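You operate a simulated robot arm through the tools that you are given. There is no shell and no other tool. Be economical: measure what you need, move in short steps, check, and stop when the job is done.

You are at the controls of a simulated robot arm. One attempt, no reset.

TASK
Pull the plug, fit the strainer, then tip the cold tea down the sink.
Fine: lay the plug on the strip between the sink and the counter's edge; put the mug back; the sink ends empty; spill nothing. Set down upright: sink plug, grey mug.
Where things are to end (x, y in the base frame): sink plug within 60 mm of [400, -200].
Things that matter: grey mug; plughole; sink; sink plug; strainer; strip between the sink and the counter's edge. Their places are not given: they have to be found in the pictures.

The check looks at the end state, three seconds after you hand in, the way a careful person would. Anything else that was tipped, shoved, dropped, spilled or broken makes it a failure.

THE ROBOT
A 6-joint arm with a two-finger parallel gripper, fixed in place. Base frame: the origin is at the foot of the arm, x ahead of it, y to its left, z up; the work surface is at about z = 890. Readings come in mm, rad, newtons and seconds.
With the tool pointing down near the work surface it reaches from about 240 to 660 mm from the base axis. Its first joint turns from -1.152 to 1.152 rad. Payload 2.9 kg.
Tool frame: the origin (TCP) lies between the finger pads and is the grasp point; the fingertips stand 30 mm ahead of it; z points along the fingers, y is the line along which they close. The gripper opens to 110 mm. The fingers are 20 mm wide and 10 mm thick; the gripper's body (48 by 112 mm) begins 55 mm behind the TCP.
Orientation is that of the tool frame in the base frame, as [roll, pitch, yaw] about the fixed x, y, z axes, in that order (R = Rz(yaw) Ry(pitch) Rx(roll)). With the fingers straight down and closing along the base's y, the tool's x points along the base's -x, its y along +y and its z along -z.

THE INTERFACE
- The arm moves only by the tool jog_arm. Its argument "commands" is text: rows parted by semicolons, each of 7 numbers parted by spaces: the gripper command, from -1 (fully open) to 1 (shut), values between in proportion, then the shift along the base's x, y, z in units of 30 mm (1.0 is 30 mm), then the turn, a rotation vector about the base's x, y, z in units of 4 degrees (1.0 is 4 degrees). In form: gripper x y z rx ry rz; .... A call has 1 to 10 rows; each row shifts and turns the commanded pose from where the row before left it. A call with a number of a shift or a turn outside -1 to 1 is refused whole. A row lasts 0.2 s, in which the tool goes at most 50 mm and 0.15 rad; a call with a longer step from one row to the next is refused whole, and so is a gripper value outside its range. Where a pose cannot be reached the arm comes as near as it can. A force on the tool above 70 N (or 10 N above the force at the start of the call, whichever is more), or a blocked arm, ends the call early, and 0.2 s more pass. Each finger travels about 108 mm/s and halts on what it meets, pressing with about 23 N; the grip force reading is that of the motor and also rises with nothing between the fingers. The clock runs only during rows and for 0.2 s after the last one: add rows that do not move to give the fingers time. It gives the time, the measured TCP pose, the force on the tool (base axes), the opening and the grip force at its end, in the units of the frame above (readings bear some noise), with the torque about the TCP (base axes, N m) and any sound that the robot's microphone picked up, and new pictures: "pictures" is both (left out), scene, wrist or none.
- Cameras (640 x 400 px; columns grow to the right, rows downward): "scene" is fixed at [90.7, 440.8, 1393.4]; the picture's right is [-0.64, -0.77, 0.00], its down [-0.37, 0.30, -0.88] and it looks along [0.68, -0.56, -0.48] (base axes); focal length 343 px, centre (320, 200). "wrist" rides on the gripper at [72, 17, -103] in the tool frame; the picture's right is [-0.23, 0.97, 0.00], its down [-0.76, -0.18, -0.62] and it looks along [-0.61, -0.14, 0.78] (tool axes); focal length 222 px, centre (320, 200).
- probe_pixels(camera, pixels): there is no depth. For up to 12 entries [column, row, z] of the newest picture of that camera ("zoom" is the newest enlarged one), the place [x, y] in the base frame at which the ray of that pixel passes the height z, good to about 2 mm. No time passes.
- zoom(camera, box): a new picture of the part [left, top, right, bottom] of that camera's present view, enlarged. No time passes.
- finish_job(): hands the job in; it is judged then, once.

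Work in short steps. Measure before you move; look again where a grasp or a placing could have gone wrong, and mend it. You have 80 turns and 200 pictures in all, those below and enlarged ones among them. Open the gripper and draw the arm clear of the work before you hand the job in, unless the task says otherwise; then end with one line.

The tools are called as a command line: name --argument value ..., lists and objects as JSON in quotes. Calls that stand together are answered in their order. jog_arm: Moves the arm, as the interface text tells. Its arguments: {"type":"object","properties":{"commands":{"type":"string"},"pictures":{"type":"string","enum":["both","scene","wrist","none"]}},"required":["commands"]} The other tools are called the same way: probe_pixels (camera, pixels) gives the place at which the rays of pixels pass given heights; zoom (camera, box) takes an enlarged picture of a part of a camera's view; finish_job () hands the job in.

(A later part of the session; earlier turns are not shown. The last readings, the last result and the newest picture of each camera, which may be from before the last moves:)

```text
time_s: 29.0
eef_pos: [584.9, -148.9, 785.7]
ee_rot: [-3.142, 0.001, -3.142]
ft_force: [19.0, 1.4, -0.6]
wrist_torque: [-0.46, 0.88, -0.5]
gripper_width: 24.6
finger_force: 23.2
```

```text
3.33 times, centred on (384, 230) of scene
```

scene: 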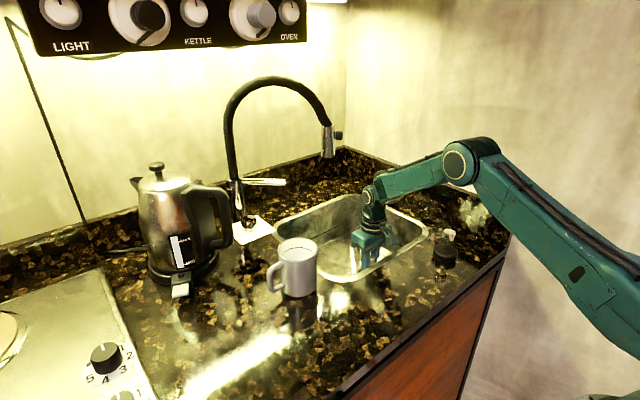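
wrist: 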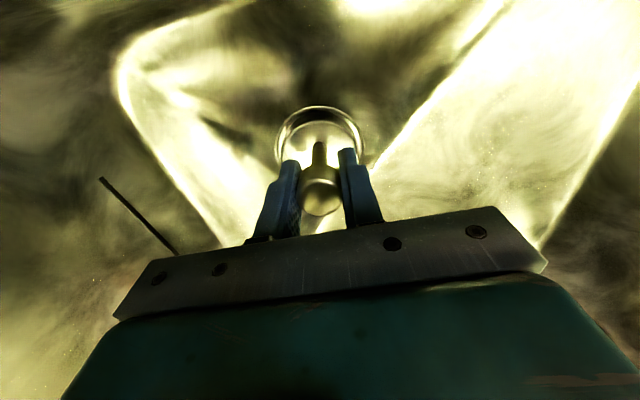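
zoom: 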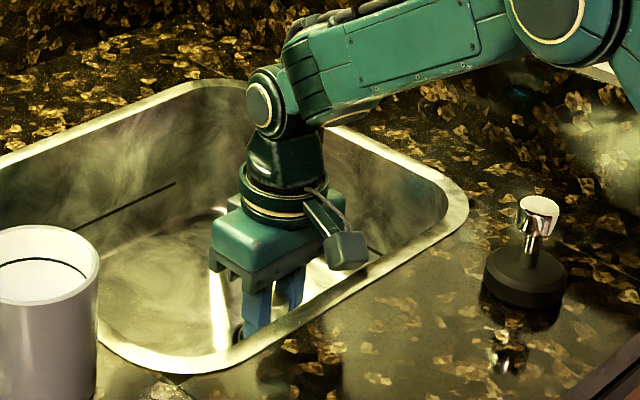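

A sideways 19 N remains (camera against the rim). I raise 3 mm more and recheck.

jog_arm --commands "1 0 0 0.1 0 0 0;1 0 0 0 0 0 0" --pictures "none"

zoom --camera "wrist" --box '[192, 60, 448, 220]'

```text
time_s: 29.6
eef_pos: [584.8, -149.5, 789.2]
ee_rot: [-3.141, -0.005, 3.139]
ft_force: [2.8, -3.8, -1.6]
wrist_torque: [-0.21, -0.2, 0.09]
gripper_width: 24.3
finger_force: 22.8
```

```text
2.50 times, centred on (320, 140) of wrist
```

zoom: 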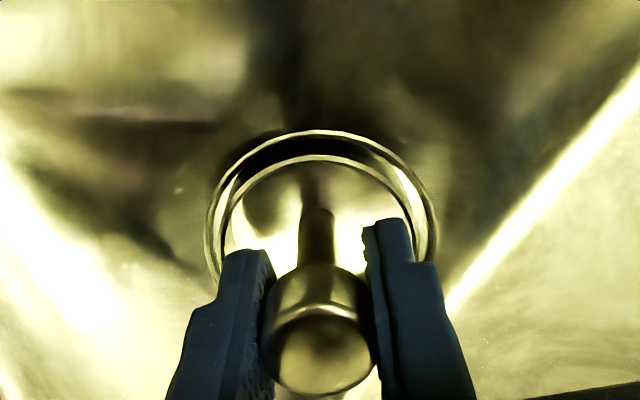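

Nearly free of load and inside the recess. I release gently, then rise.

jog_arm --commands "0.5 0 0 0 0 0 0;0 0 0 0 0 0 0;0 0 0 0 0 0 0;0 0 0 0.5 0 0 0;0 0 0 0.9 0 0 0;0 0 0 0.9 0 0 0;0 0 0 0 0 0 0"

zoom --camera "wrist" --box '[232, 60, 392, 160]'

```text
time_s: 31.2
eef_pos: [582.4, -150.4, 859.7]
ee_rot: [3.142, -0.001, 3.141]
ft_force: [0.4, 0.3, 1.1]
wrist_torque: [-0.01, 0.02, 0.01]
gripper_width: 54.7
finger_force: 0.1
```

scene: 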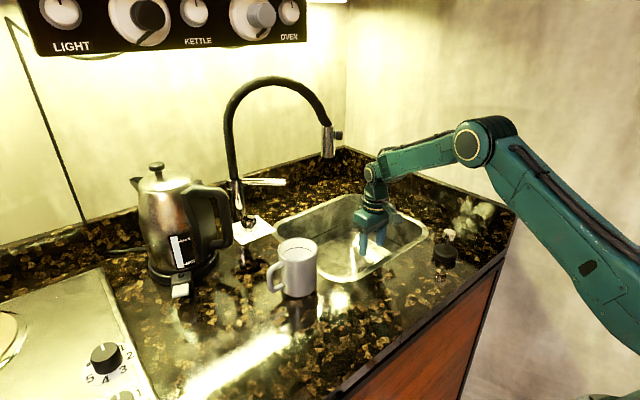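
wrist: 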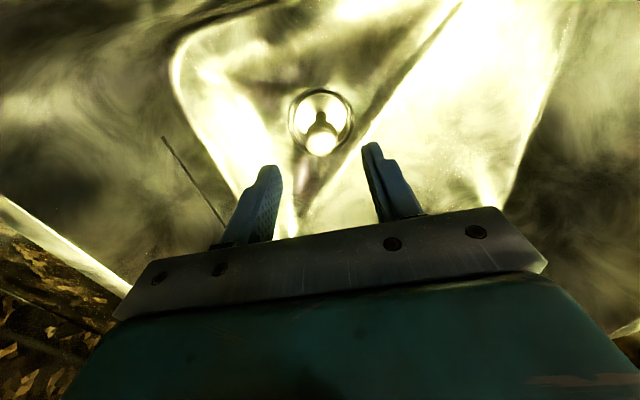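

```text
4.00 times, centred on (312, 110) of wrist
```

zoom: 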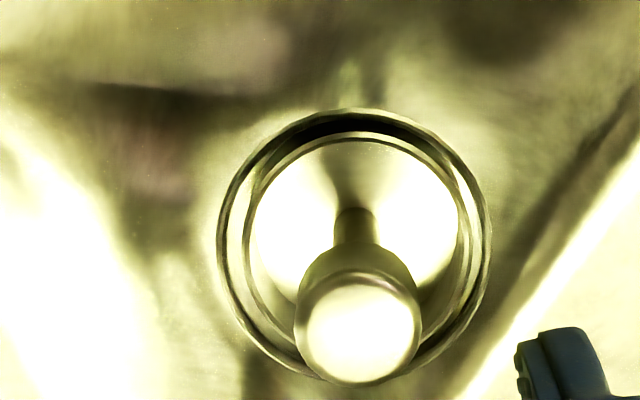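

The strainer is seated concentrically in the plughole. Now I rise and go to view the mug from above.

probe_pixels --camera "wrist" --pixels '[[322, 141.3, 798], [322, 141.3, 792], [322, 141.3, 785]]'

jog_arm --commands "-1 0 0 1 0 0 0;-1 0 0 1 0 0 0;-1 0 0 1 0 0 0;-1 0 0 1 0 0 0;-1 0 0 1 0 0 0;-1 -0.4 1 0.9 0 0 0;-1 -0.4 1 0.9 0 0 0;-1 -0.4 1 0 0 0 0;-1 -0.4 1 0 0 0 0;-1 -0.4 1 0 0 0 0" --pictures "none"

jog_arm --commands "-1 -0.3 1 0 0 0 0;-1 -0.3 1 0 0 0 0;-1 -0.3 1 0 0 0 0;-1 0 0.5 0 0 0 0;-1 0 0 0 0 0 0"

```text
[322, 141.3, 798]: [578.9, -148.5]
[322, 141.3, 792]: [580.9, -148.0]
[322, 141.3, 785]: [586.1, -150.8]
```

```text
time_s: 33.4
eef_pos: [523.2, 0.0, 1061.9]
ee_rot: [-3.141, 0.001, 3.141]
ft_force: [0.5, 0.2, -0.3]
wrist_torque: [0.0, 0.0, -0.02]
gripper_width: 109.6
finger_force: 0.0
```

```text
time_s: 34.6
eef_pos: [496.9, 104.6, 1062.9]
ee_rot: [3.141, 0.001, 3.141]
ft_force: [-0.2, 0.7, -0.2]
wrist_torque: [0.01, -0.03, 0.01]
gripper_width: 109.8
finger_force: 0.0
```

scene: 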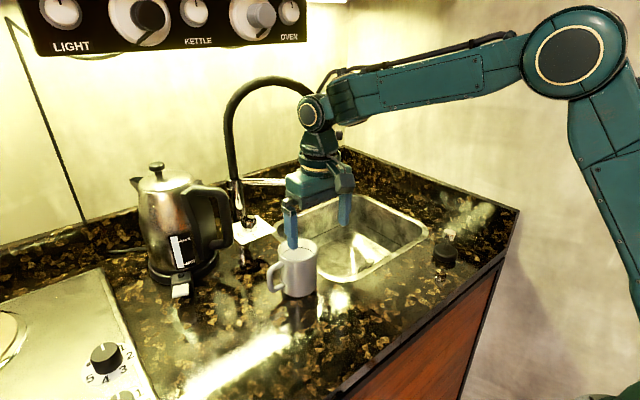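
wrist: 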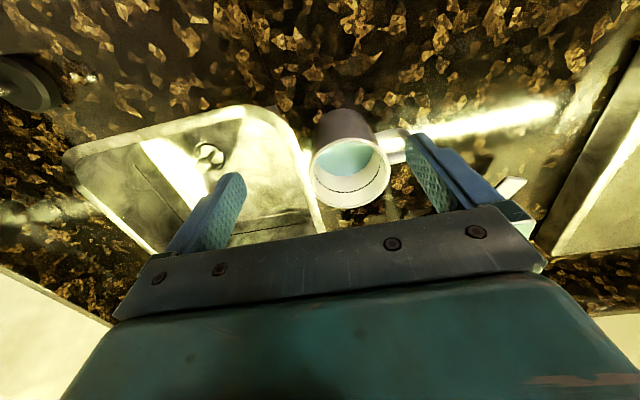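

zoom --camera "wrist" --box '[280, 90, 440, 215]'

zoom --camera "scene" --box '[250, 220, 346, 310]'

```text
3.20 times, centred on (360, 152) of wrist
```

zoom: 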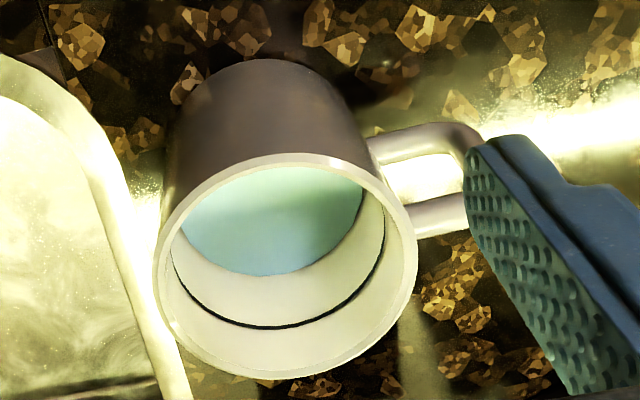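

```text
4.44 times, centred on (298, 265) of scene
```

zoom: 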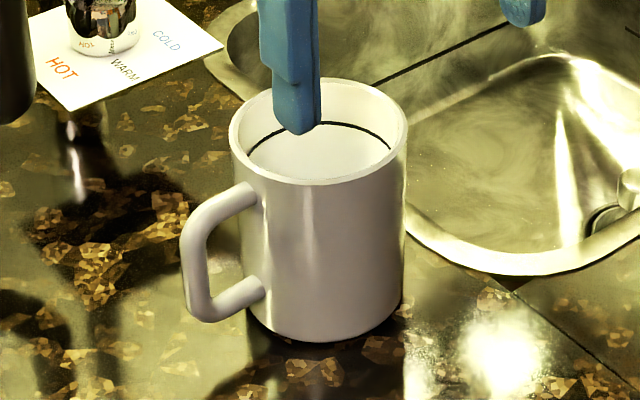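

I triangulate the mug's rim centre: wrist (349,172.3), scene (297.6,249.6), with widths and handle.

probe_pixels --camera "wrist" --pixels '[[349.1, 172.3, 1000], [349.1, 172.3, 985], [349.1, 172.3, 970], [307.5, 177, 985], [390.6, 168, 985], [407, 135, 970], [407, 155, 970], [407, 135, 950]]'

probe_pixels --camera "scene" --pixels '[[297.6, 249.6, 1000], [297.6, 249.6, 985], [297.6, 249.6, 970], [277.6, 249.6, 985], [317.7, 249.6, 985], [268, 275, 940], [298.5, 297, 890]]'

```text
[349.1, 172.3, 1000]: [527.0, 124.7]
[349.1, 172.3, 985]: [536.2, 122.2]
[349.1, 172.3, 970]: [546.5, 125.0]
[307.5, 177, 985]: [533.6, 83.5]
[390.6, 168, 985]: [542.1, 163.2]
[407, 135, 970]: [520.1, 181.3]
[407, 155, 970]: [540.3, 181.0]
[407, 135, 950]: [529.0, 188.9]
```

```text
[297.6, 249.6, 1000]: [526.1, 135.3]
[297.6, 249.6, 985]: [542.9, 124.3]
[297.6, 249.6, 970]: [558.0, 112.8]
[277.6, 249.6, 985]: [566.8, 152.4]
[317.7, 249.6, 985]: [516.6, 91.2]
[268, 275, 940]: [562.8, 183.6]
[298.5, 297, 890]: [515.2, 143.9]
```

Mug: rim centre ≈ (540,123,986), Ø80, handle toward +y. I'll grasp the body with the tool tilted 30° below horizontal and heading 45°, clear of the handle, so pouring is a roll of the last joint. First I back off while tilting.

jog_arm --commands "-1 -0.25 -0.25 0 0 -1 0;-1 -0.25 -0.25 0 0 -1 0;-1 -0.25 -0.25 0 0 -1 0;-1 -0.25 -0.25 0 0 -1 0;-1 -0.25 -0.25 0 0 -1 0;-1 -0.25 -0.25 0 0 -1 0;-1 -0.25 -0.25 0 0 -1 0;-1 -0.25 -0.25 0 0 -1 0;-1 0 0 0 0 -1 0;-1 0 0 0 0 -1 0" --pictures "none"

jog_arm --commands "-1 0 0 0 0 -1 0;-1 0 0 0 0 -1 0;-1 0 0 0 0 -1 0;-1 0 0 0 0 -1 0;-1 0 0 0 0 -1 0;-1 0 0 0 0 0 1;-1 0 0 0 0 0 1;-1 0 0 0 0 0 1;-1 0 0 0 0 0 1;-1 0 0 0 0 0 1"

probe_pixels --camera "scene" --pixels '[[328, 156, 1000], [328, 156, 1050], [328, 156, 1100], [328, 156, 1150], [237, 220, 890]]'

```text
time_s: 36.8
eef_pos: [436.8, 46.0, 1061.6]
ee_rot: [-3.141, 0.699, -3.141]
ft_force: [0.0, -0.4, -0.3]
wrist_torque: [0.01, -0.01, 0.0]
gripper_width: 110.1
finger_force: 0.0
```

```text
time_s: 39.0
eef_pos: [435.7, 45.7, 1062.3]
ee_rot: [3.141, 1.047, -2.792]
ft_force: [-0.1, 0.1, -0.5]
wrist_torque: [-0.01, -0.01, 0.02]
gripper_width: 110.0
finger_force: 0.1
```

scene: 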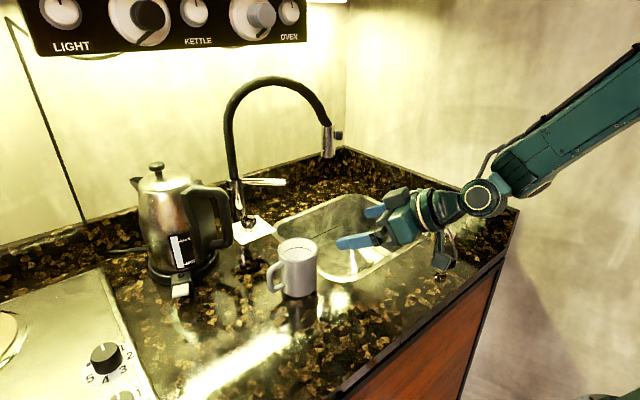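
wrist: 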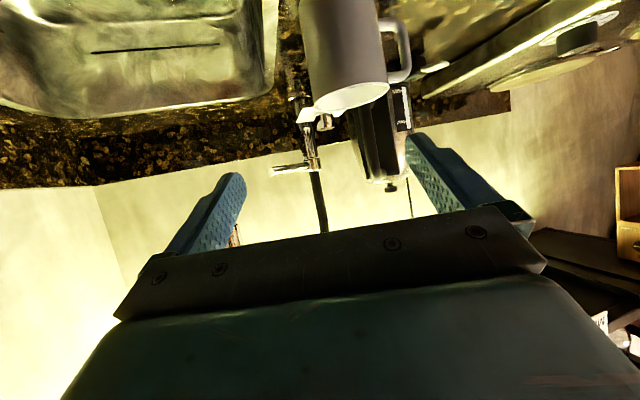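

```text
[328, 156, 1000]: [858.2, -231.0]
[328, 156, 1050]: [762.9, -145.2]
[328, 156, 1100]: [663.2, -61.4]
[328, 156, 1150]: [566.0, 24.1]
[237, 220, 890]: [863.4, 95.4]
```

Pose works. I finish the yaw to 45° and go to the stand-off on the approach line.

jog_arm --commands "-1 0 0 0 0 0 1;-1 0 0 0 0 0 1;-1 0 0 0 0 0 1;-1 0.2 -0.05 -0.25 0 0 1;-1 0.2 -0.05 -0.35 0 0 1;-1 0.2 -0.05 -0.4 0 0 1;-1 0.2 0.1 -0.4 0 0 0.25;-1 0 0 0 0 0 0"

zoom --camera "scene" --box '[250, 170, 506, 330]'

```text
time_s: 40.8
eef_pos: [461.5, 42.6, 1020.3]
ee_rot: [3.141, 1.047, -2.354]
ft_force: [1.1, 0.1, -1.2]
wrist_torque: [-0.01, 0.01, -0.01]
gripper_width: 109.9
finger_force: 0.0
```

scene: 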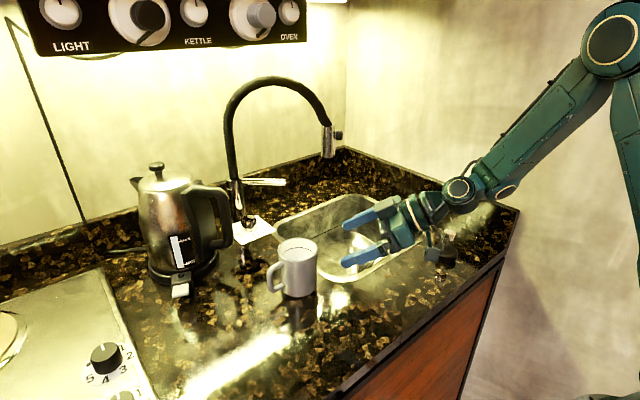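
wrist: 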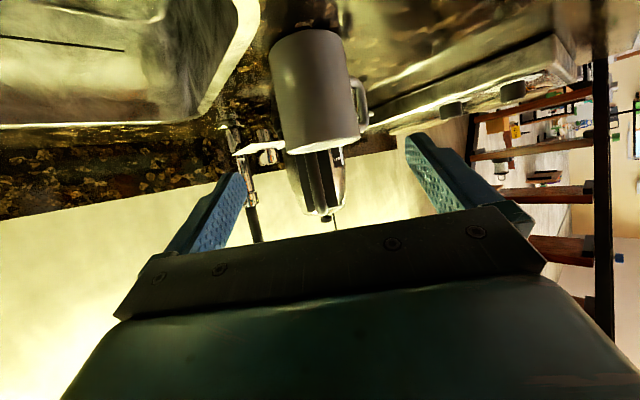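

```text
2.50 times, centred on (378, 250) of scene
```

zoom: 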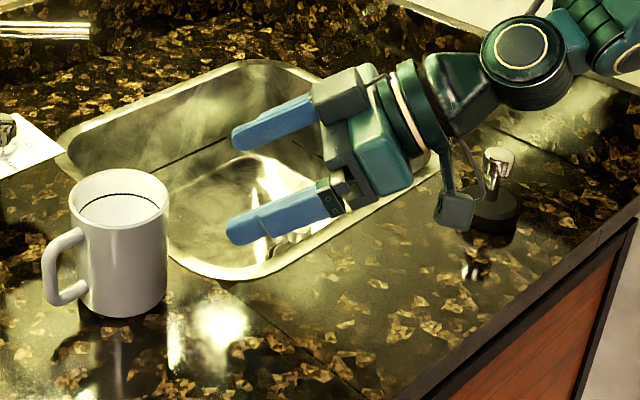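

Aligned with the approach line (lateral error ~1 mm). I advance most of the way and check.

jog_arm --commands "-1 0.4 0.42 -0.34 0 0 0;-1 0.4 0.42 -0.34 0 0 0;-1 0.4 0.42 -0.34 0 0 0;-1 0.4 0.42 -0.34 0 0 0;-1 0.4 0.42 -0.34 0 0 0;-1 0 0 0 0 0 0"

zoom --camera "scene" --box '[250, 210, 410, 310]'

```text
time_s: 42.2
eef_pos: [521.5, 107.1, 970.9]
ee_rot: [3.141, 1.046, -2.355]
ft_force: [-0.2, 0.1, -0.2]
wrist_torque: [0.02, -0.03, -0.01]
gripper_width: 109.9
finger_force: 0.0
```

scene: 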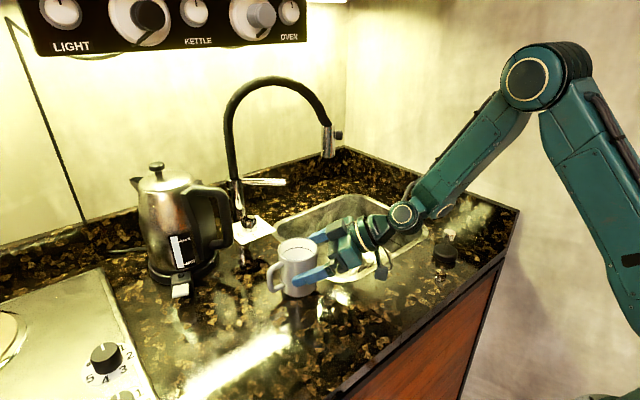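
wrist: 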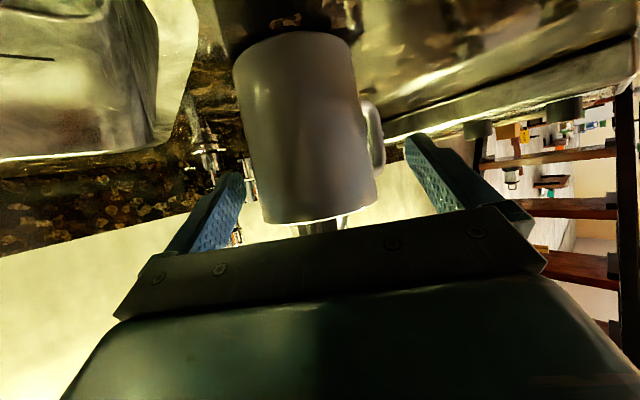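

```text
4.00 times, centred on (330, 260) of scene
```

zoom: 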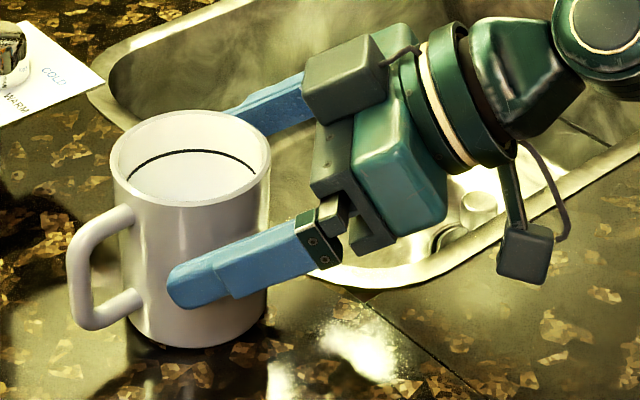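

Fingers straddle the mug with the handle clear. I advance another ~17 mm and close.

jog_arm --commands "-1 0.2 0.2 -0.16 0 0 0;-1 0.2 0.17 -0.16 0 0 0;-1 0 0 0 0 0 0;-0.3 0 0 0 0 0 0;0.3 0 0 0 0 0 0;1 0 0 0 0 0 0;1 0 0 0 0 0 0;1 0 0 0 0 0 0"

zoom --camera "scene" --box '[250, 210, 410, 310]'

```text
time_s: 44.0
eef_pos: [531.9, 117.8, 961.9]
ee_rot: [-3.141, 1.046, -2.356]
ft_force: [2.5, -1.4, 3.0]
wrist_torque: [0.12, -0.07, -0.07]
gripper_width: 81.7
finger_force: 23.1
```

scene: 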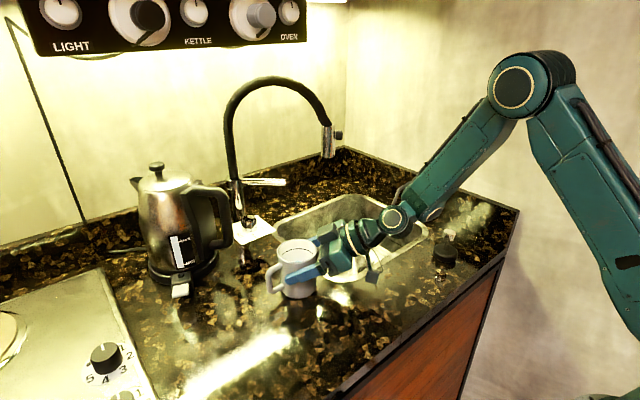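
wrist: 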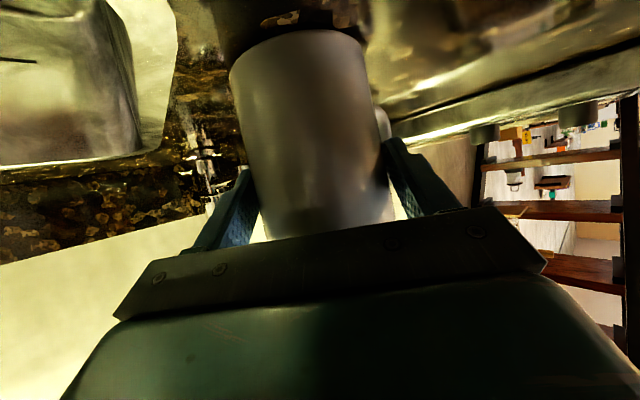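

```text
4.00 times, centred on (330, 260) of scene
```

zoom: 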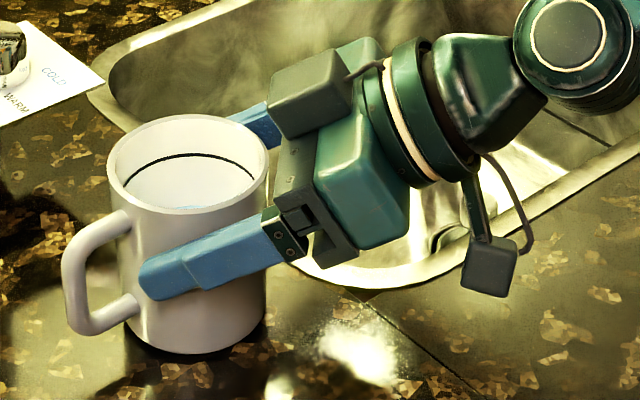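

Held (81.7 mm). Grasp pose noted: (531.9,117.8,961.9). I lift slowly.

jog_arm --commands "1 0 0 0.15 0 0 0;1 0 0 0.25 0 0 0;1 0 0 0.3 0 0 0;1 0 0 0.3 0 0 0;1 0 0 0.3 0 0 0;1 0 0 0 0 0 0"

zoom --camera "scene" --box '[250, 190, 410, 310]'

```text
time_s: 45.4
eef_pos: [533.0, 117.4, 999.6]
ee_rot: [3.141, 1.047, -2.357]
ft_force: [-0.4, -0.6, -4.4]
wrist_torque: [-0.03, 0.02, 0.0]
gripper_width: 82.0
finger_force: 23.2
```

scene: 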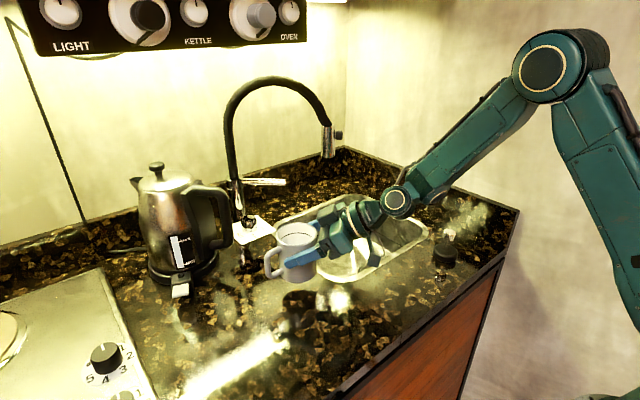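
wrist: 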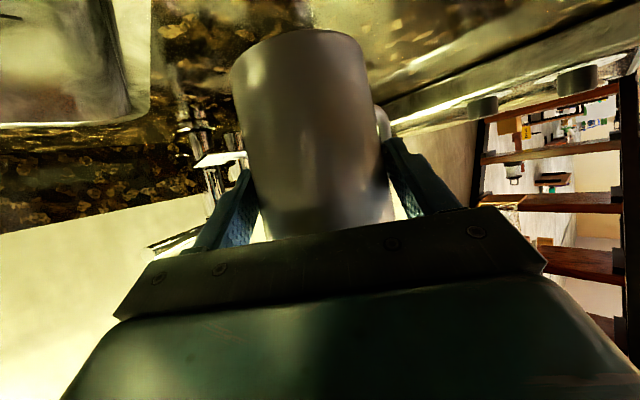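

```text
3.33 times, centred on (330, 250) of scene
```

zoom: 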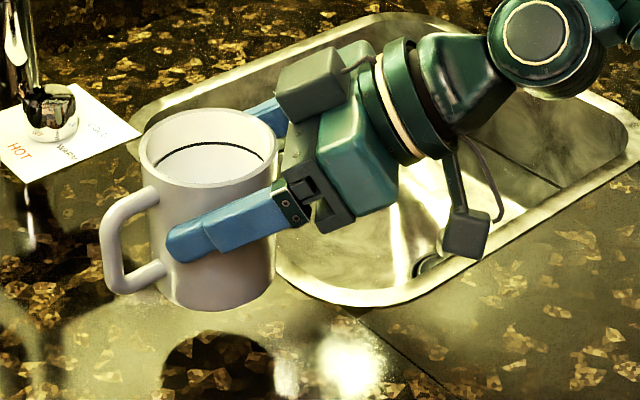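

The mug is upright and held. I carry it smoothly over the sink to about (570,-50,1025).

jog_arm --commands "1 0.05 -0.2 0.2 0 0 0;1 0.1 -0.4 0.2 0 0 0;1 0.15 -0.6 0.2 0 0 0;1 0.15 -0.75 0.2 0 0 0;1 0.15 -0.8 0 0 0 0;1 0.15 -0.8 0 0 0 0;1 0.15 -0.75 0 0 0 0;1 0.15 -0.6 0 0 0 0;1 0.1 -0.4 0 0 0 0;1 0.05 -0.2 0 0 0 0"

zoom --camera "scene" --box '[250, 150, 442, 290]'

```text
time_s: 47.6
eef_pos: [569.5, -48.7, 1023.7]
ee_rot: [3.139, 1.048, -2.358]
ft_force: [-0.6, 0.0, -3.5]
wrist_torque: [-0.07, 0.05, 0.01]
gripper_width: 81.7
finger_force: 23.5
```

scene: 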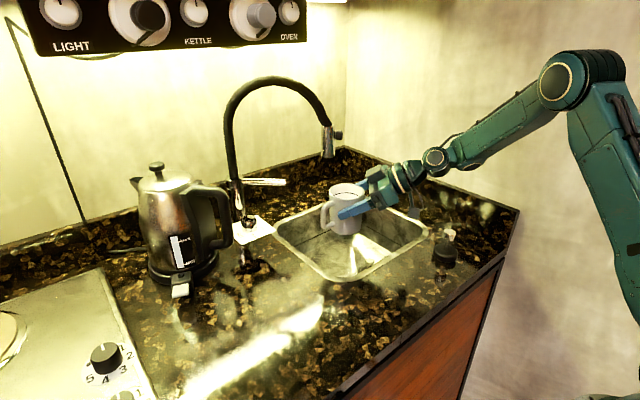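
wrist: 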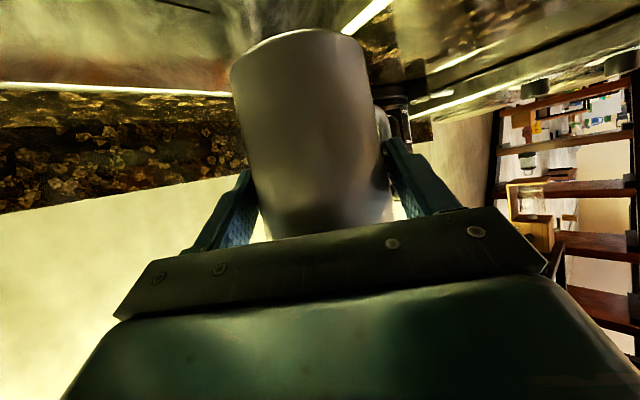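

```text
2.86 times, centred on (346, 220) of scene
```

zoom: 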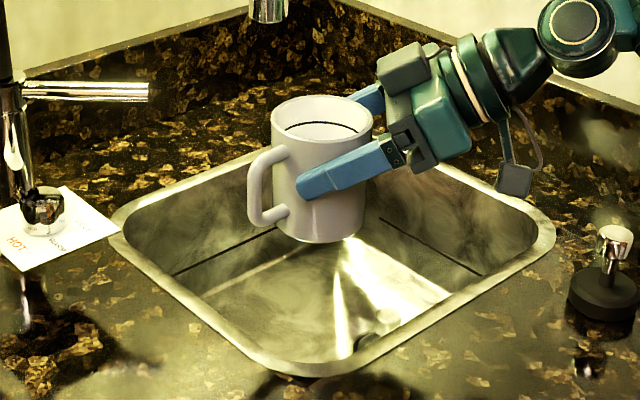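

The mug hangs over the sink's middle. I start rolling about the tool's axis (0.61,0.61,-0.5) so the lip turns toward +x/-y, over the basin.

jog_arm --commands "1 0 0 0 0.612 0.612 -0.5;1 0 0 0 0.612 0.612 -0.5;1 0 0 0 0.612 0.612 -0.5;1 0 0 0 0.612 0.612 -0.5;1 0 0 0 0.612 0.612 -0.5;1 0 0 0 0.612 0.612 -0.5;1 0 0 0 0.612 0.612 -0.5;1 0 0 0 0.612 0.612 -0.5;1 0 0 0 0.612 0.612 -0.5;1 0 0 0 0.612 0.612 -0.5"

zoom --camera "scene" --box '[250, 150, 442, 290]'

```text
time_s: 49.8
eef_pos: [568.1, -47.3, 1023.6]
ee_rot: [2.302, 0.723, 2.89]
ft_force: [0.2, 0.7, -4.7]
wrist_torque: [-0.13, 0.0, 0.03]
gripper_width: 81.7
finger_force: 23.2
```

scene: 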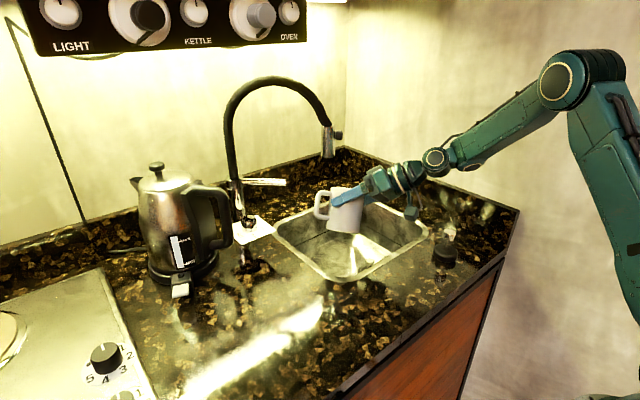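
wrist: 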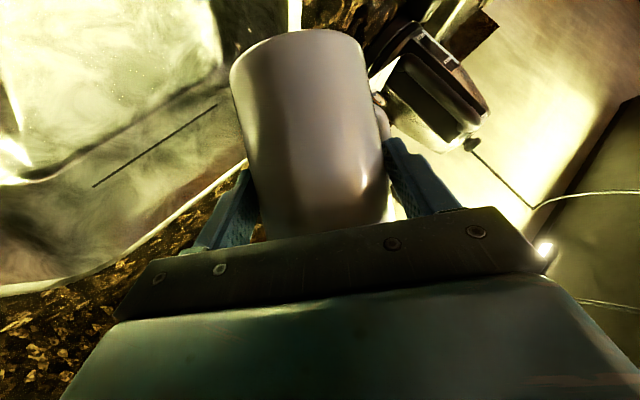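

```text
2.86 times, centred on (346, 220) of scene
```

zoom: 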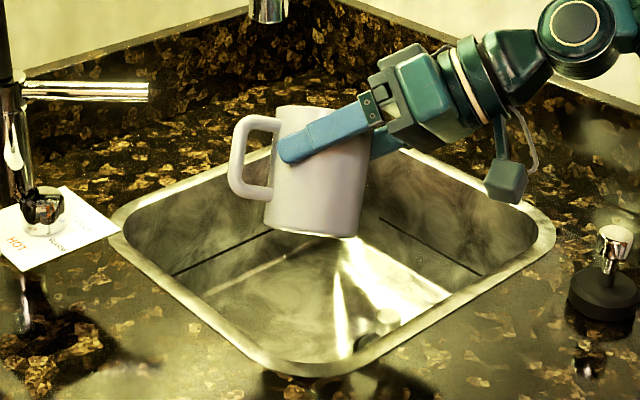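

The lip tips the right way, nothing out yet. I keep rolling 40° more.

jog_arm --commands "1 0 0 0 0.612 0.612 -0.5;1 0 0 0 0.612 0.612 -0.5;1 0 0 0 0.612 0.612 -0.5;1 0 0 0 0.612 0.612 -0.5;1 0 0 0 0.612 0.612 -0.5;1 0 0 0 0.612 0.612 -0.5;1 0 0 0 0.612 0.612 -0.5;1 0 0 0 0.612 0.612 -0.5;1 0 0 0 0.612 0.612 -0.5;1 0 0 0 0.612 0.612 -0.5" --pictures "scene"

zoom --camera "scene" --box '[250, 150, 442, 290]'

```text
time_s: 52.0
eef_pos: [568.2, -46.9, 1023.3]
ee_rot: [2.101, 0.149, 2.442]
ft_force: [-0.8, 0.2, -4.3]
wrist_torque: [-0.13, 0.0, 0.02]
gripper_width: 73.7
finger_force: 23.3
```

scene: 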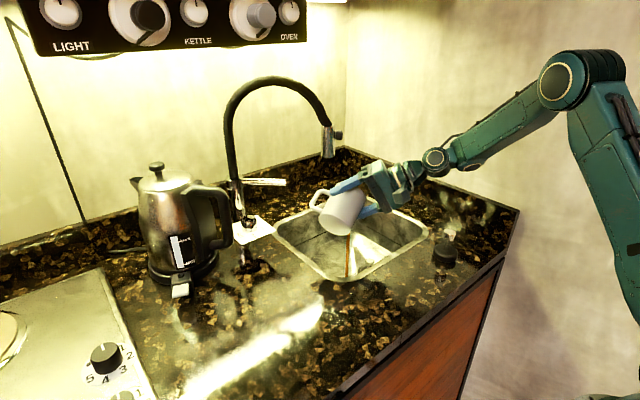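

```text
2.86 times, centred on (346, 220) of scene
```

zoom: 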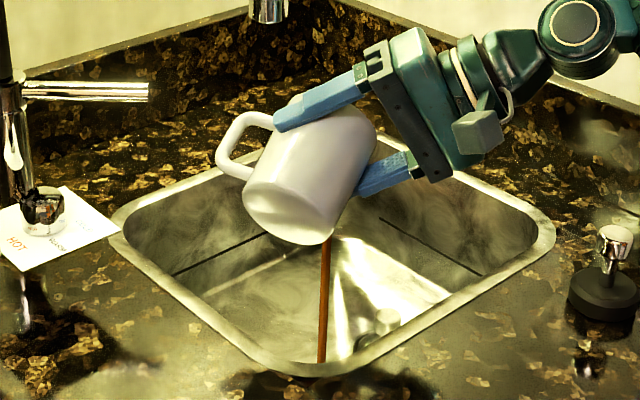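

A tea stream runs into the basin, but the opening fell to 73.7 mm: the mug has shifted in the grip. I look from the wrist and check where the stream lands.

zoom --camera "wrist" --box '[160, 0, 480, 250]'

probe_pixels --camera "scene" --pixels '[[346, 276, 890], [346, 276, 800], [346, 276, 760], [348, 235, 980], [348, 235, 990]]'

zoom --camera "scene" --box '[300, 170, 428, 290]'

```text
1.60 times, centred on (320, 125) of wrist
```

zoom: 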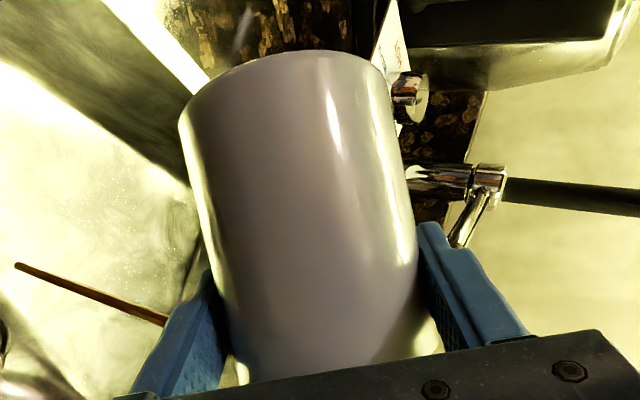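

```text
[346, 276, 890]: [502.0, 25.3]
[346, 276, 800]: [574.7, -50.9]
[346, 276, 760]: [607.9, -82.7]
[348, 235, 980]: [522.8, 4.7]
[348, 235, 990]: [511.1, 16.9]
```

```text
3.33 times, centred on (364, 230) of scene
```

zoom: 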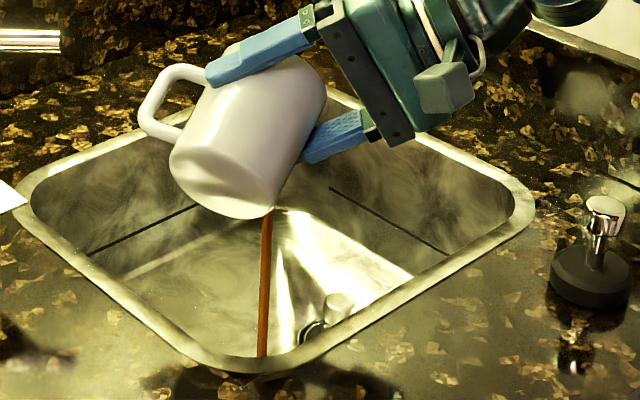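

The mug's base projects where expected (within 2 px), so it hasn't slid away, and the stream lands near (608,-83) in the basin. I hold still briefly to see whether the opening stays stable.

jog_arm --commands "1 0 0 0 0 0 0;1 0 0 0 0 0 0;1 0 0 0 0 0 0"

zoom --camera "scene" --box '[300, 170, 428, 290]'

```text
time_s: 52.8
eef_pos: [569.4, -47.3, 1023.0]
ee_rot: [2.102, 0.149, 2.444]
ft_force: [0.4, -0.3, -4.1]
wrist_torque: [-0.12, 0.01, 0.0]
gripper_width: 73.6
finger_force: 22.8
```

scene: 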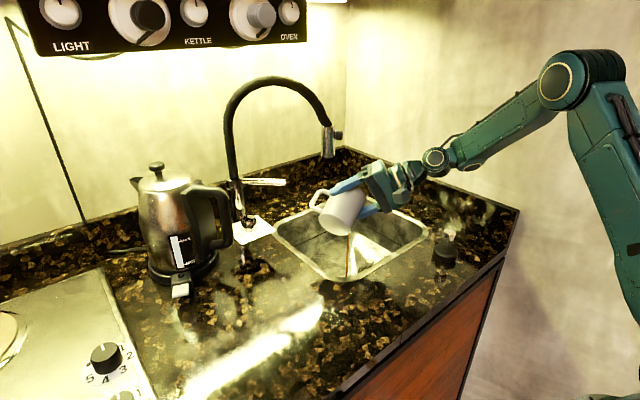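
wrist: 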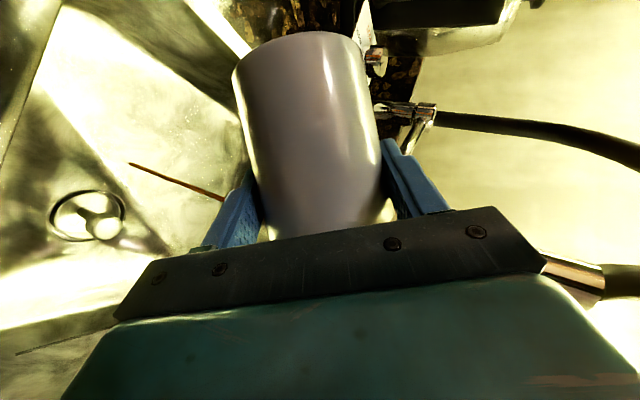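

```text
3.33 times, centred on (364, 230) of scene
```

zoom: 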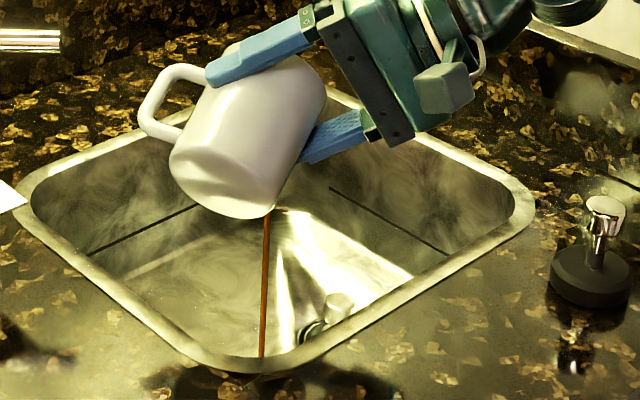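

Stable at 73.6 mm and still pouring. I continue rolling gently, 28° more.

jog_arm --commands "1 0 0 0 0.43 0.43 -0.35;1 0 0 0 0.43 0.43 -0.35;1 0 0 0 0.43 0.43 -0.35;1 0 0 0 0.43 0.43 -0.35;1 0 0 0 0.43 0.43 -0.35;1 0 0 0 0.43 0.43 -0.35;1 0 0 0 0.43 0.43 -0.35;1 0 0 0 0.43 0.43 -0.35;1 0 0 0 0.43 0.43 -0.35;1 0 0 0 0.43 0.43 -0.35"

zoom --camera "scene" --box '[300, 170, 428, 290]'

```text
time_s: 55.0
eef_pos: [568.7, -46.6, 1023.6]
ee_rot: [2.118, -0.274, 2.196]
ft_force: [-0.1, 0.0, -3.7]
wrist_torque: [-0.1, 0.01, -0.01]
gripper_width: 73.7
finger_force: 22.9
```

scene: 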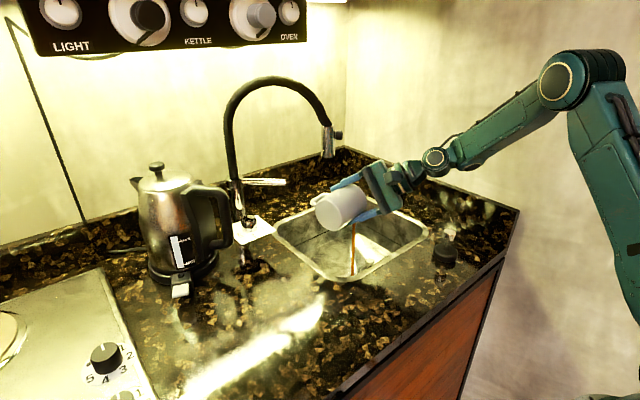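
wrist: 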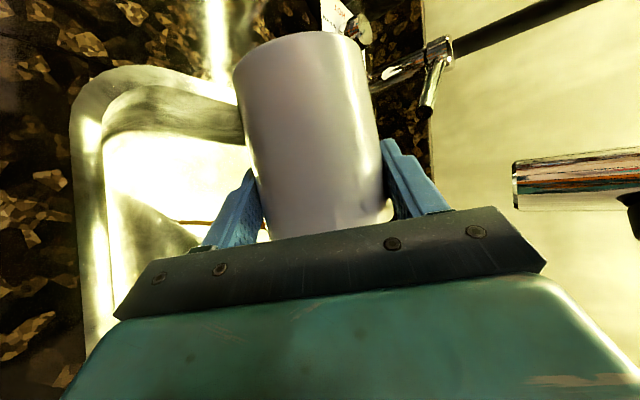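

```text
3.33 times, centred on (364, 230) of scene
```

zoom: 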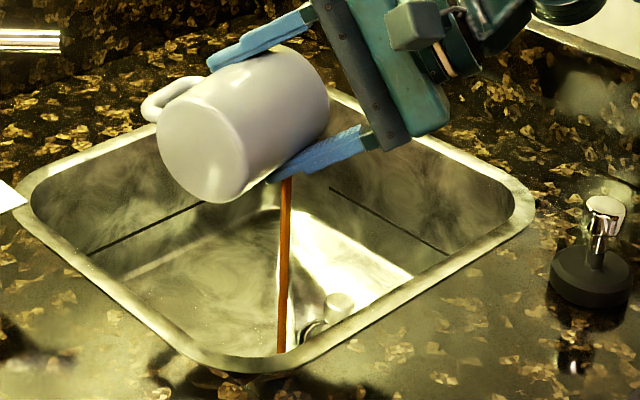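

The stream runs well inside the basin and the grip is steady. I go on rolling.

jog_arm --commands "1 0 0 0 0.43 0.43 -0.35;1 0 0 0 0.43 0.43 -0.35;1 0 0 0 0.43 0.43 -0.35;1 0 0 0 0.43 0.43 -0.35;1 0 0 0 0.43 0.43 -0.35;1 0 0 0 0.43 0.43 -0.35;1 0 0 0 0.43 0.43 -0.35;1 0 0 0 0.43 0.43 -0.35;1 0 0 0 0.43 0.43 -0.35;1 0 0 0 0.43 0.43 -0.35" --pictures "scene"

zoom --camera "scene" --box '[300, 170, 428, 290]'

```text
time_s: 57.2
eef_pos: [569.2, -45.6, 1022.8]
ee_rot: [2.266, -0.678, 1.876]
ft_force: [-0.1, 0.9, -2.8]
wrist_torque: [-0.12, 0.05, -0.02]
gripper_width: 73.4
finger_force: 22.9
```

scene: 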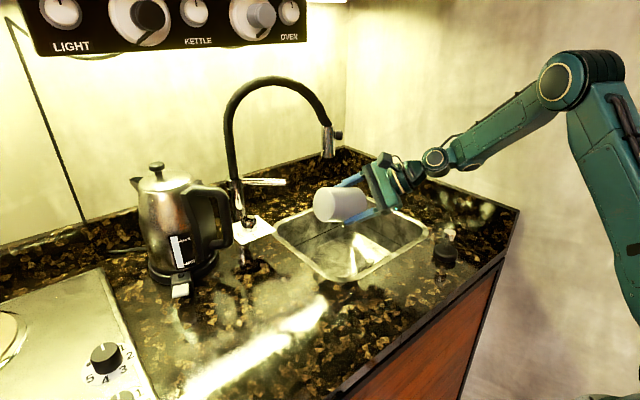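

```text
3.33 times, centred on (364, 230) of scene
```

zoom: 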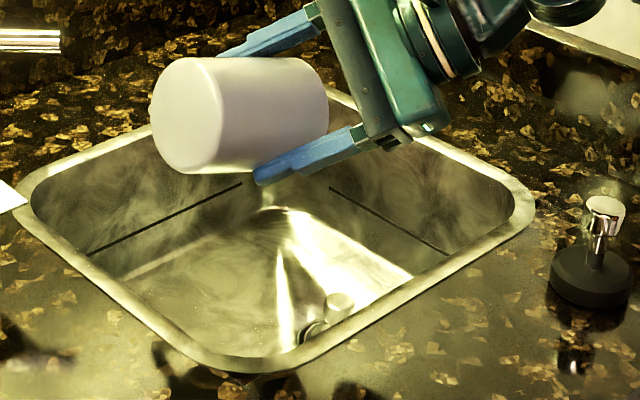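

No more stream; the mug is tipped past horizontal. I roll a further ~17° and hold to let the last drops out.

jog_arm --commands "1 0 0 0 0.43 0.43 -0.35;1 0 0 0 0.43 0.43 -0.35;1 0 0 0 0.43 0.43 -0.35;1 0 0 0 0.43 0.43 -0.35;1 0 0 0 0.43 0.43 -0.35;1 0 0 0 0.43 0.43 -0.35;1 0 0 0 0 0 0;1 0 0 0 0 0 0;1 0 0 0 0 0 0;1 0 0 0 0 0 0"

zoom --camera "scene" --box '[300, 170, 428, 290]'

```text
time_s: 59.4
eef_pos: [569.3, -46.5, 1023.3]
ee_rot: [2.477, -0.884, 1.581]
ft_force: [0.1, -0.5, -2.4]
wrist_torque: [-0.1, 0.07, -0.01]
gripper_width: 73.7
finger_force: 23.4
```

scene: 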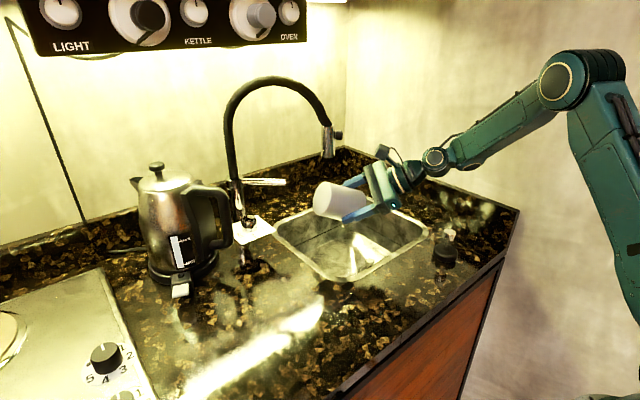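
wrist: 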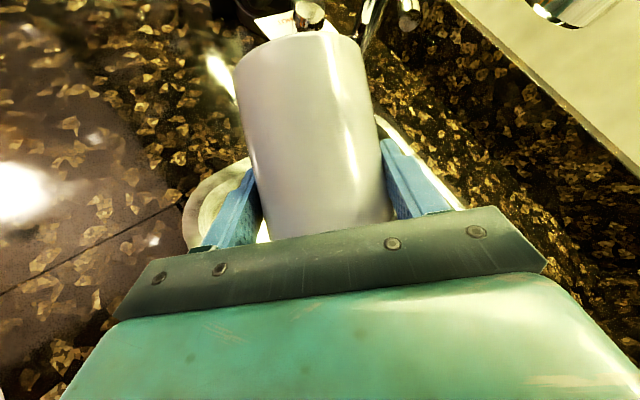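

```text
3.33 times, centred on (364, 230) of scene
```

zoom: 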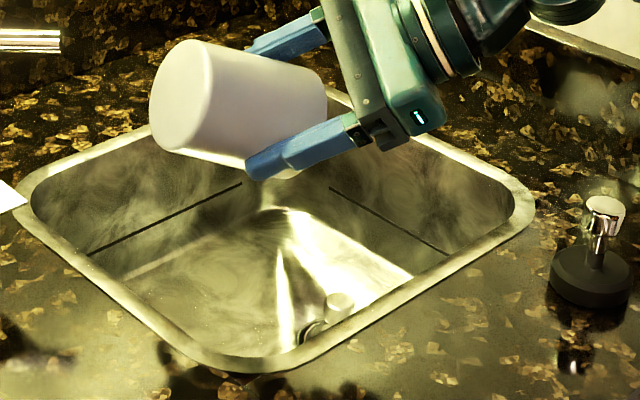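

Mug is empty. I roll back by the exact reverse (24 rows).

jog_arm --commands "1 0 0 0 -0.9758 -0.9758 0.7958;1 0 0 0 -0.9758 -0.9758 0.7958;1 0 0 0 -0.9758 -0.9758 0.7958;1 0 0 0 -0.9758 -0.9758 0.7958;1 0 0 0 -0.9758 -0.9758 0.7958;1 0 0 0 -0.9758 -0.9758 0.7958;1 0 0 0 -0.9758 -0.9758 0.7958;1 0 0 0 -0.9758 -0.9758 0.7958;1 0 0 0 -0.9758 -0.9758 0.7958;1 0 0 0 -0.9758 -0.9758 0.7958" --pictures "none"

jog_arm --commands "1 0 0 0 -0.9758 -0.9758 0.7958;1 0 0 0 -0.9758 -0.9758 0.7958;1 0 0 0 -0.9758 -0.9758 0.7958;1 0 0 0 -0.9758 -0.9758 0.7958;1 0 0 0 -0.9758 -0.9758 0.7958;1 0 0 0 -0.9758 -0.9758 0.7958;1 0 0 0 -0.9758 -0.9758 0.7958;1 0 0 0 -0.9758 -0.9758 0.7958;1 0 0 0 -0.9758 -0.9758 0.7958;1 0 0 0 -0.9758 -0.9758 0.7958" --pictures "none"

jog_arm --commands "1 0 0 0 -0.9758 -0.9758 0.7958;1 0 0 0 -0.9758 -0.9758 0.7958;1 0 0 0 -0.9758 -0.9758 0.7958;1 0 0 0 -0.9758 -0.9758 0.7958;1 0 0 0 0 0 0;1 0 0 0 0 0 0"

zoom --camera "scene" --box '[300, 150, 428, 270]'

```text
time_s: 61.6
eef_pos: [568.5, -45.8, 1023.6]
ee_rot: [2.097, 0.01, 2.364]
ft_force: [1.2, 0.2, -2.6]
wrist_torque: [-0.12, 0.07, 0.0]
gripper_width: 73.5
finger_force: 23.2
```

```text
time_s: 63.8
eef_pos: [569.8, -47.7, 1022.6]
ee_rot: [2.501, 0.898, -3.118]
ft_force: [0.1, -0.8, -2.8]
wrist_torque: [-0.11, 0.02, -0.01]
gripper_width: 73.7
finger_force: 23.2
```

```text
time_s: 65.2
eef_pos: [568.5, -45.9, 1023.7]
ee_rot: [3.137, 1.049, -2.363]
ft_force: [0.4, 0.3, -3.0]
wrist_torque: [-0.08, 0.0, 0.04]
gripper_width: 73.7
finger_force: 23.0
```

scene: 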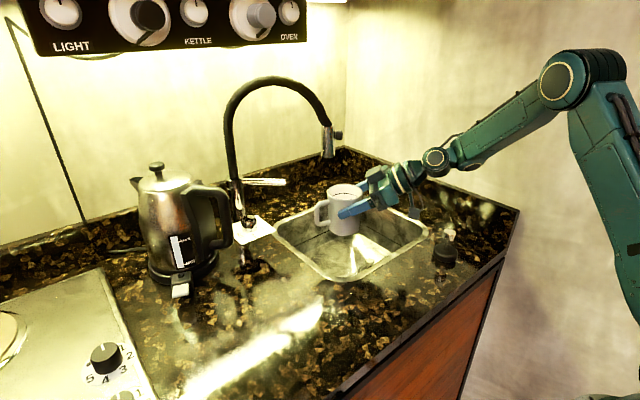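
wrist: 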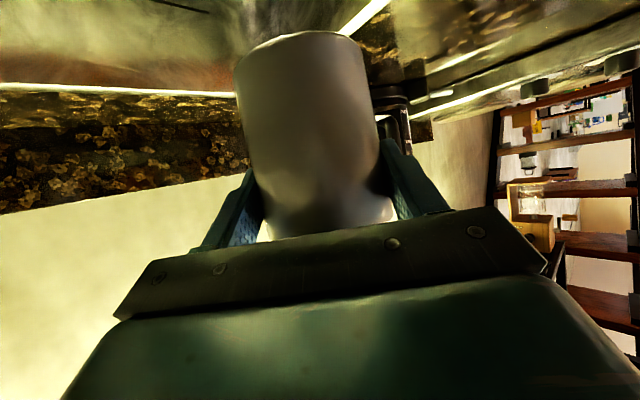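

```text
3.33 times, centred on (364, 210) of scene
```

zoom: 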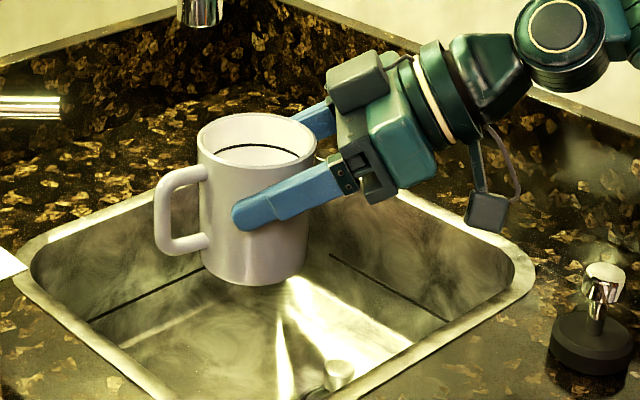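

The mug is upright again and empty. I carry it back above its original place.

jog_arm --commands "1 -0.05 0.2 0 0 0 0;1 -0.1 0.4 0 0 0 0;1 -0.15 0.6 0 0 0 0;1 -0.15 0.75 0 0 0 0;1 -0.15 0.8 0 0 0 0;1 -0.15 0.8 0 0 0 0;1 -0.15 0.75 0 0 0 0;1 -0.15 0.6 0 0 0 0;1 -0.15 0.4 0 0 0 0;1 -0.1 0.2 0 0 0 0" --pictures "none"

jog_arm --commands "1 0 0 -0.4 0 0 0;1 0 0 -0.4 0 0 0;1 0 0 -0.3 0 0 0;1 0 0 -0.3 0 0 0;1 0 0 0 0 0 0"

zoom --camera "scene" --box '[250, 200, 378, 310]'

```text
time_s: 67.4
eef_pos: [529.4, 119.0, 1023.5]
ee_rot: [3.137, 1.047, -2.363]
ft_force: [0.1, -0.4, -3.5]
wrist_torque: [-0.04, 0.03, -0.01]
gripper_width: 73.0
finger_force: 22.9
```

```text
time_s: 68.6
eef_pos: [531.3, 116.9, 980.7]
ee_rot: [3.137, 1.047, -2.364]
ft_force: [0.6, 0.5, -3.2]
wrist_torque: [-0.07, 0.03, 0.02]
gripper_width: 73.5
finger_force: 22.9
```

scene: 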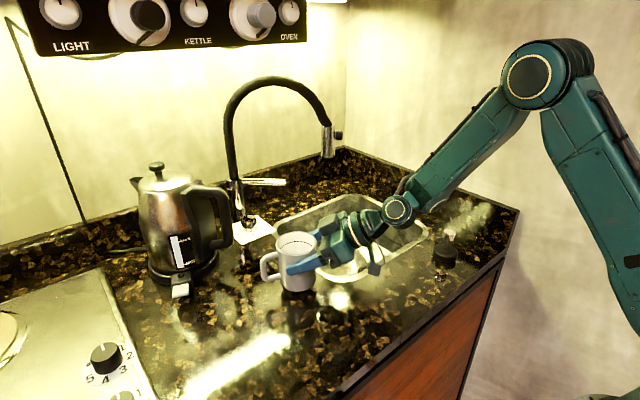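
wrist: 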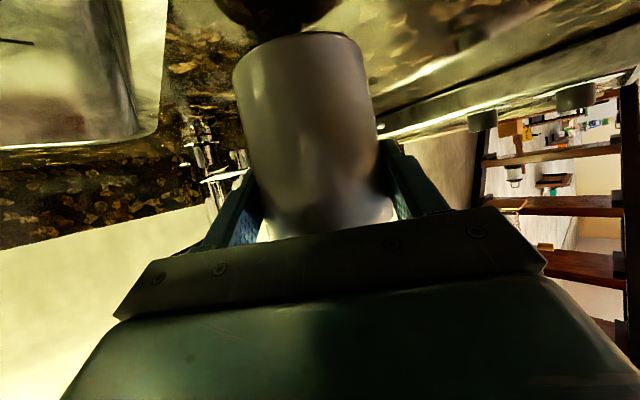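

```text
3.64 times, centred on (314, 255) of scene
```

zoom: 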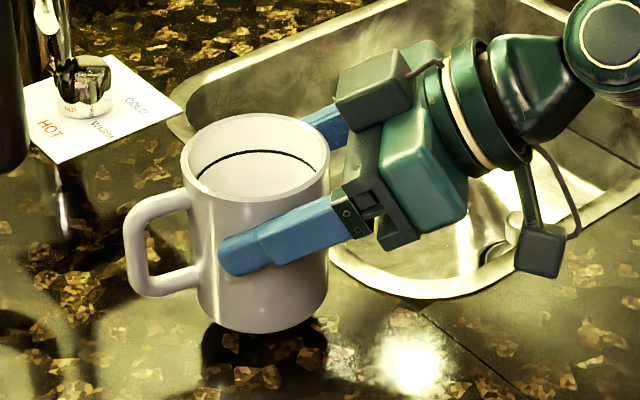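

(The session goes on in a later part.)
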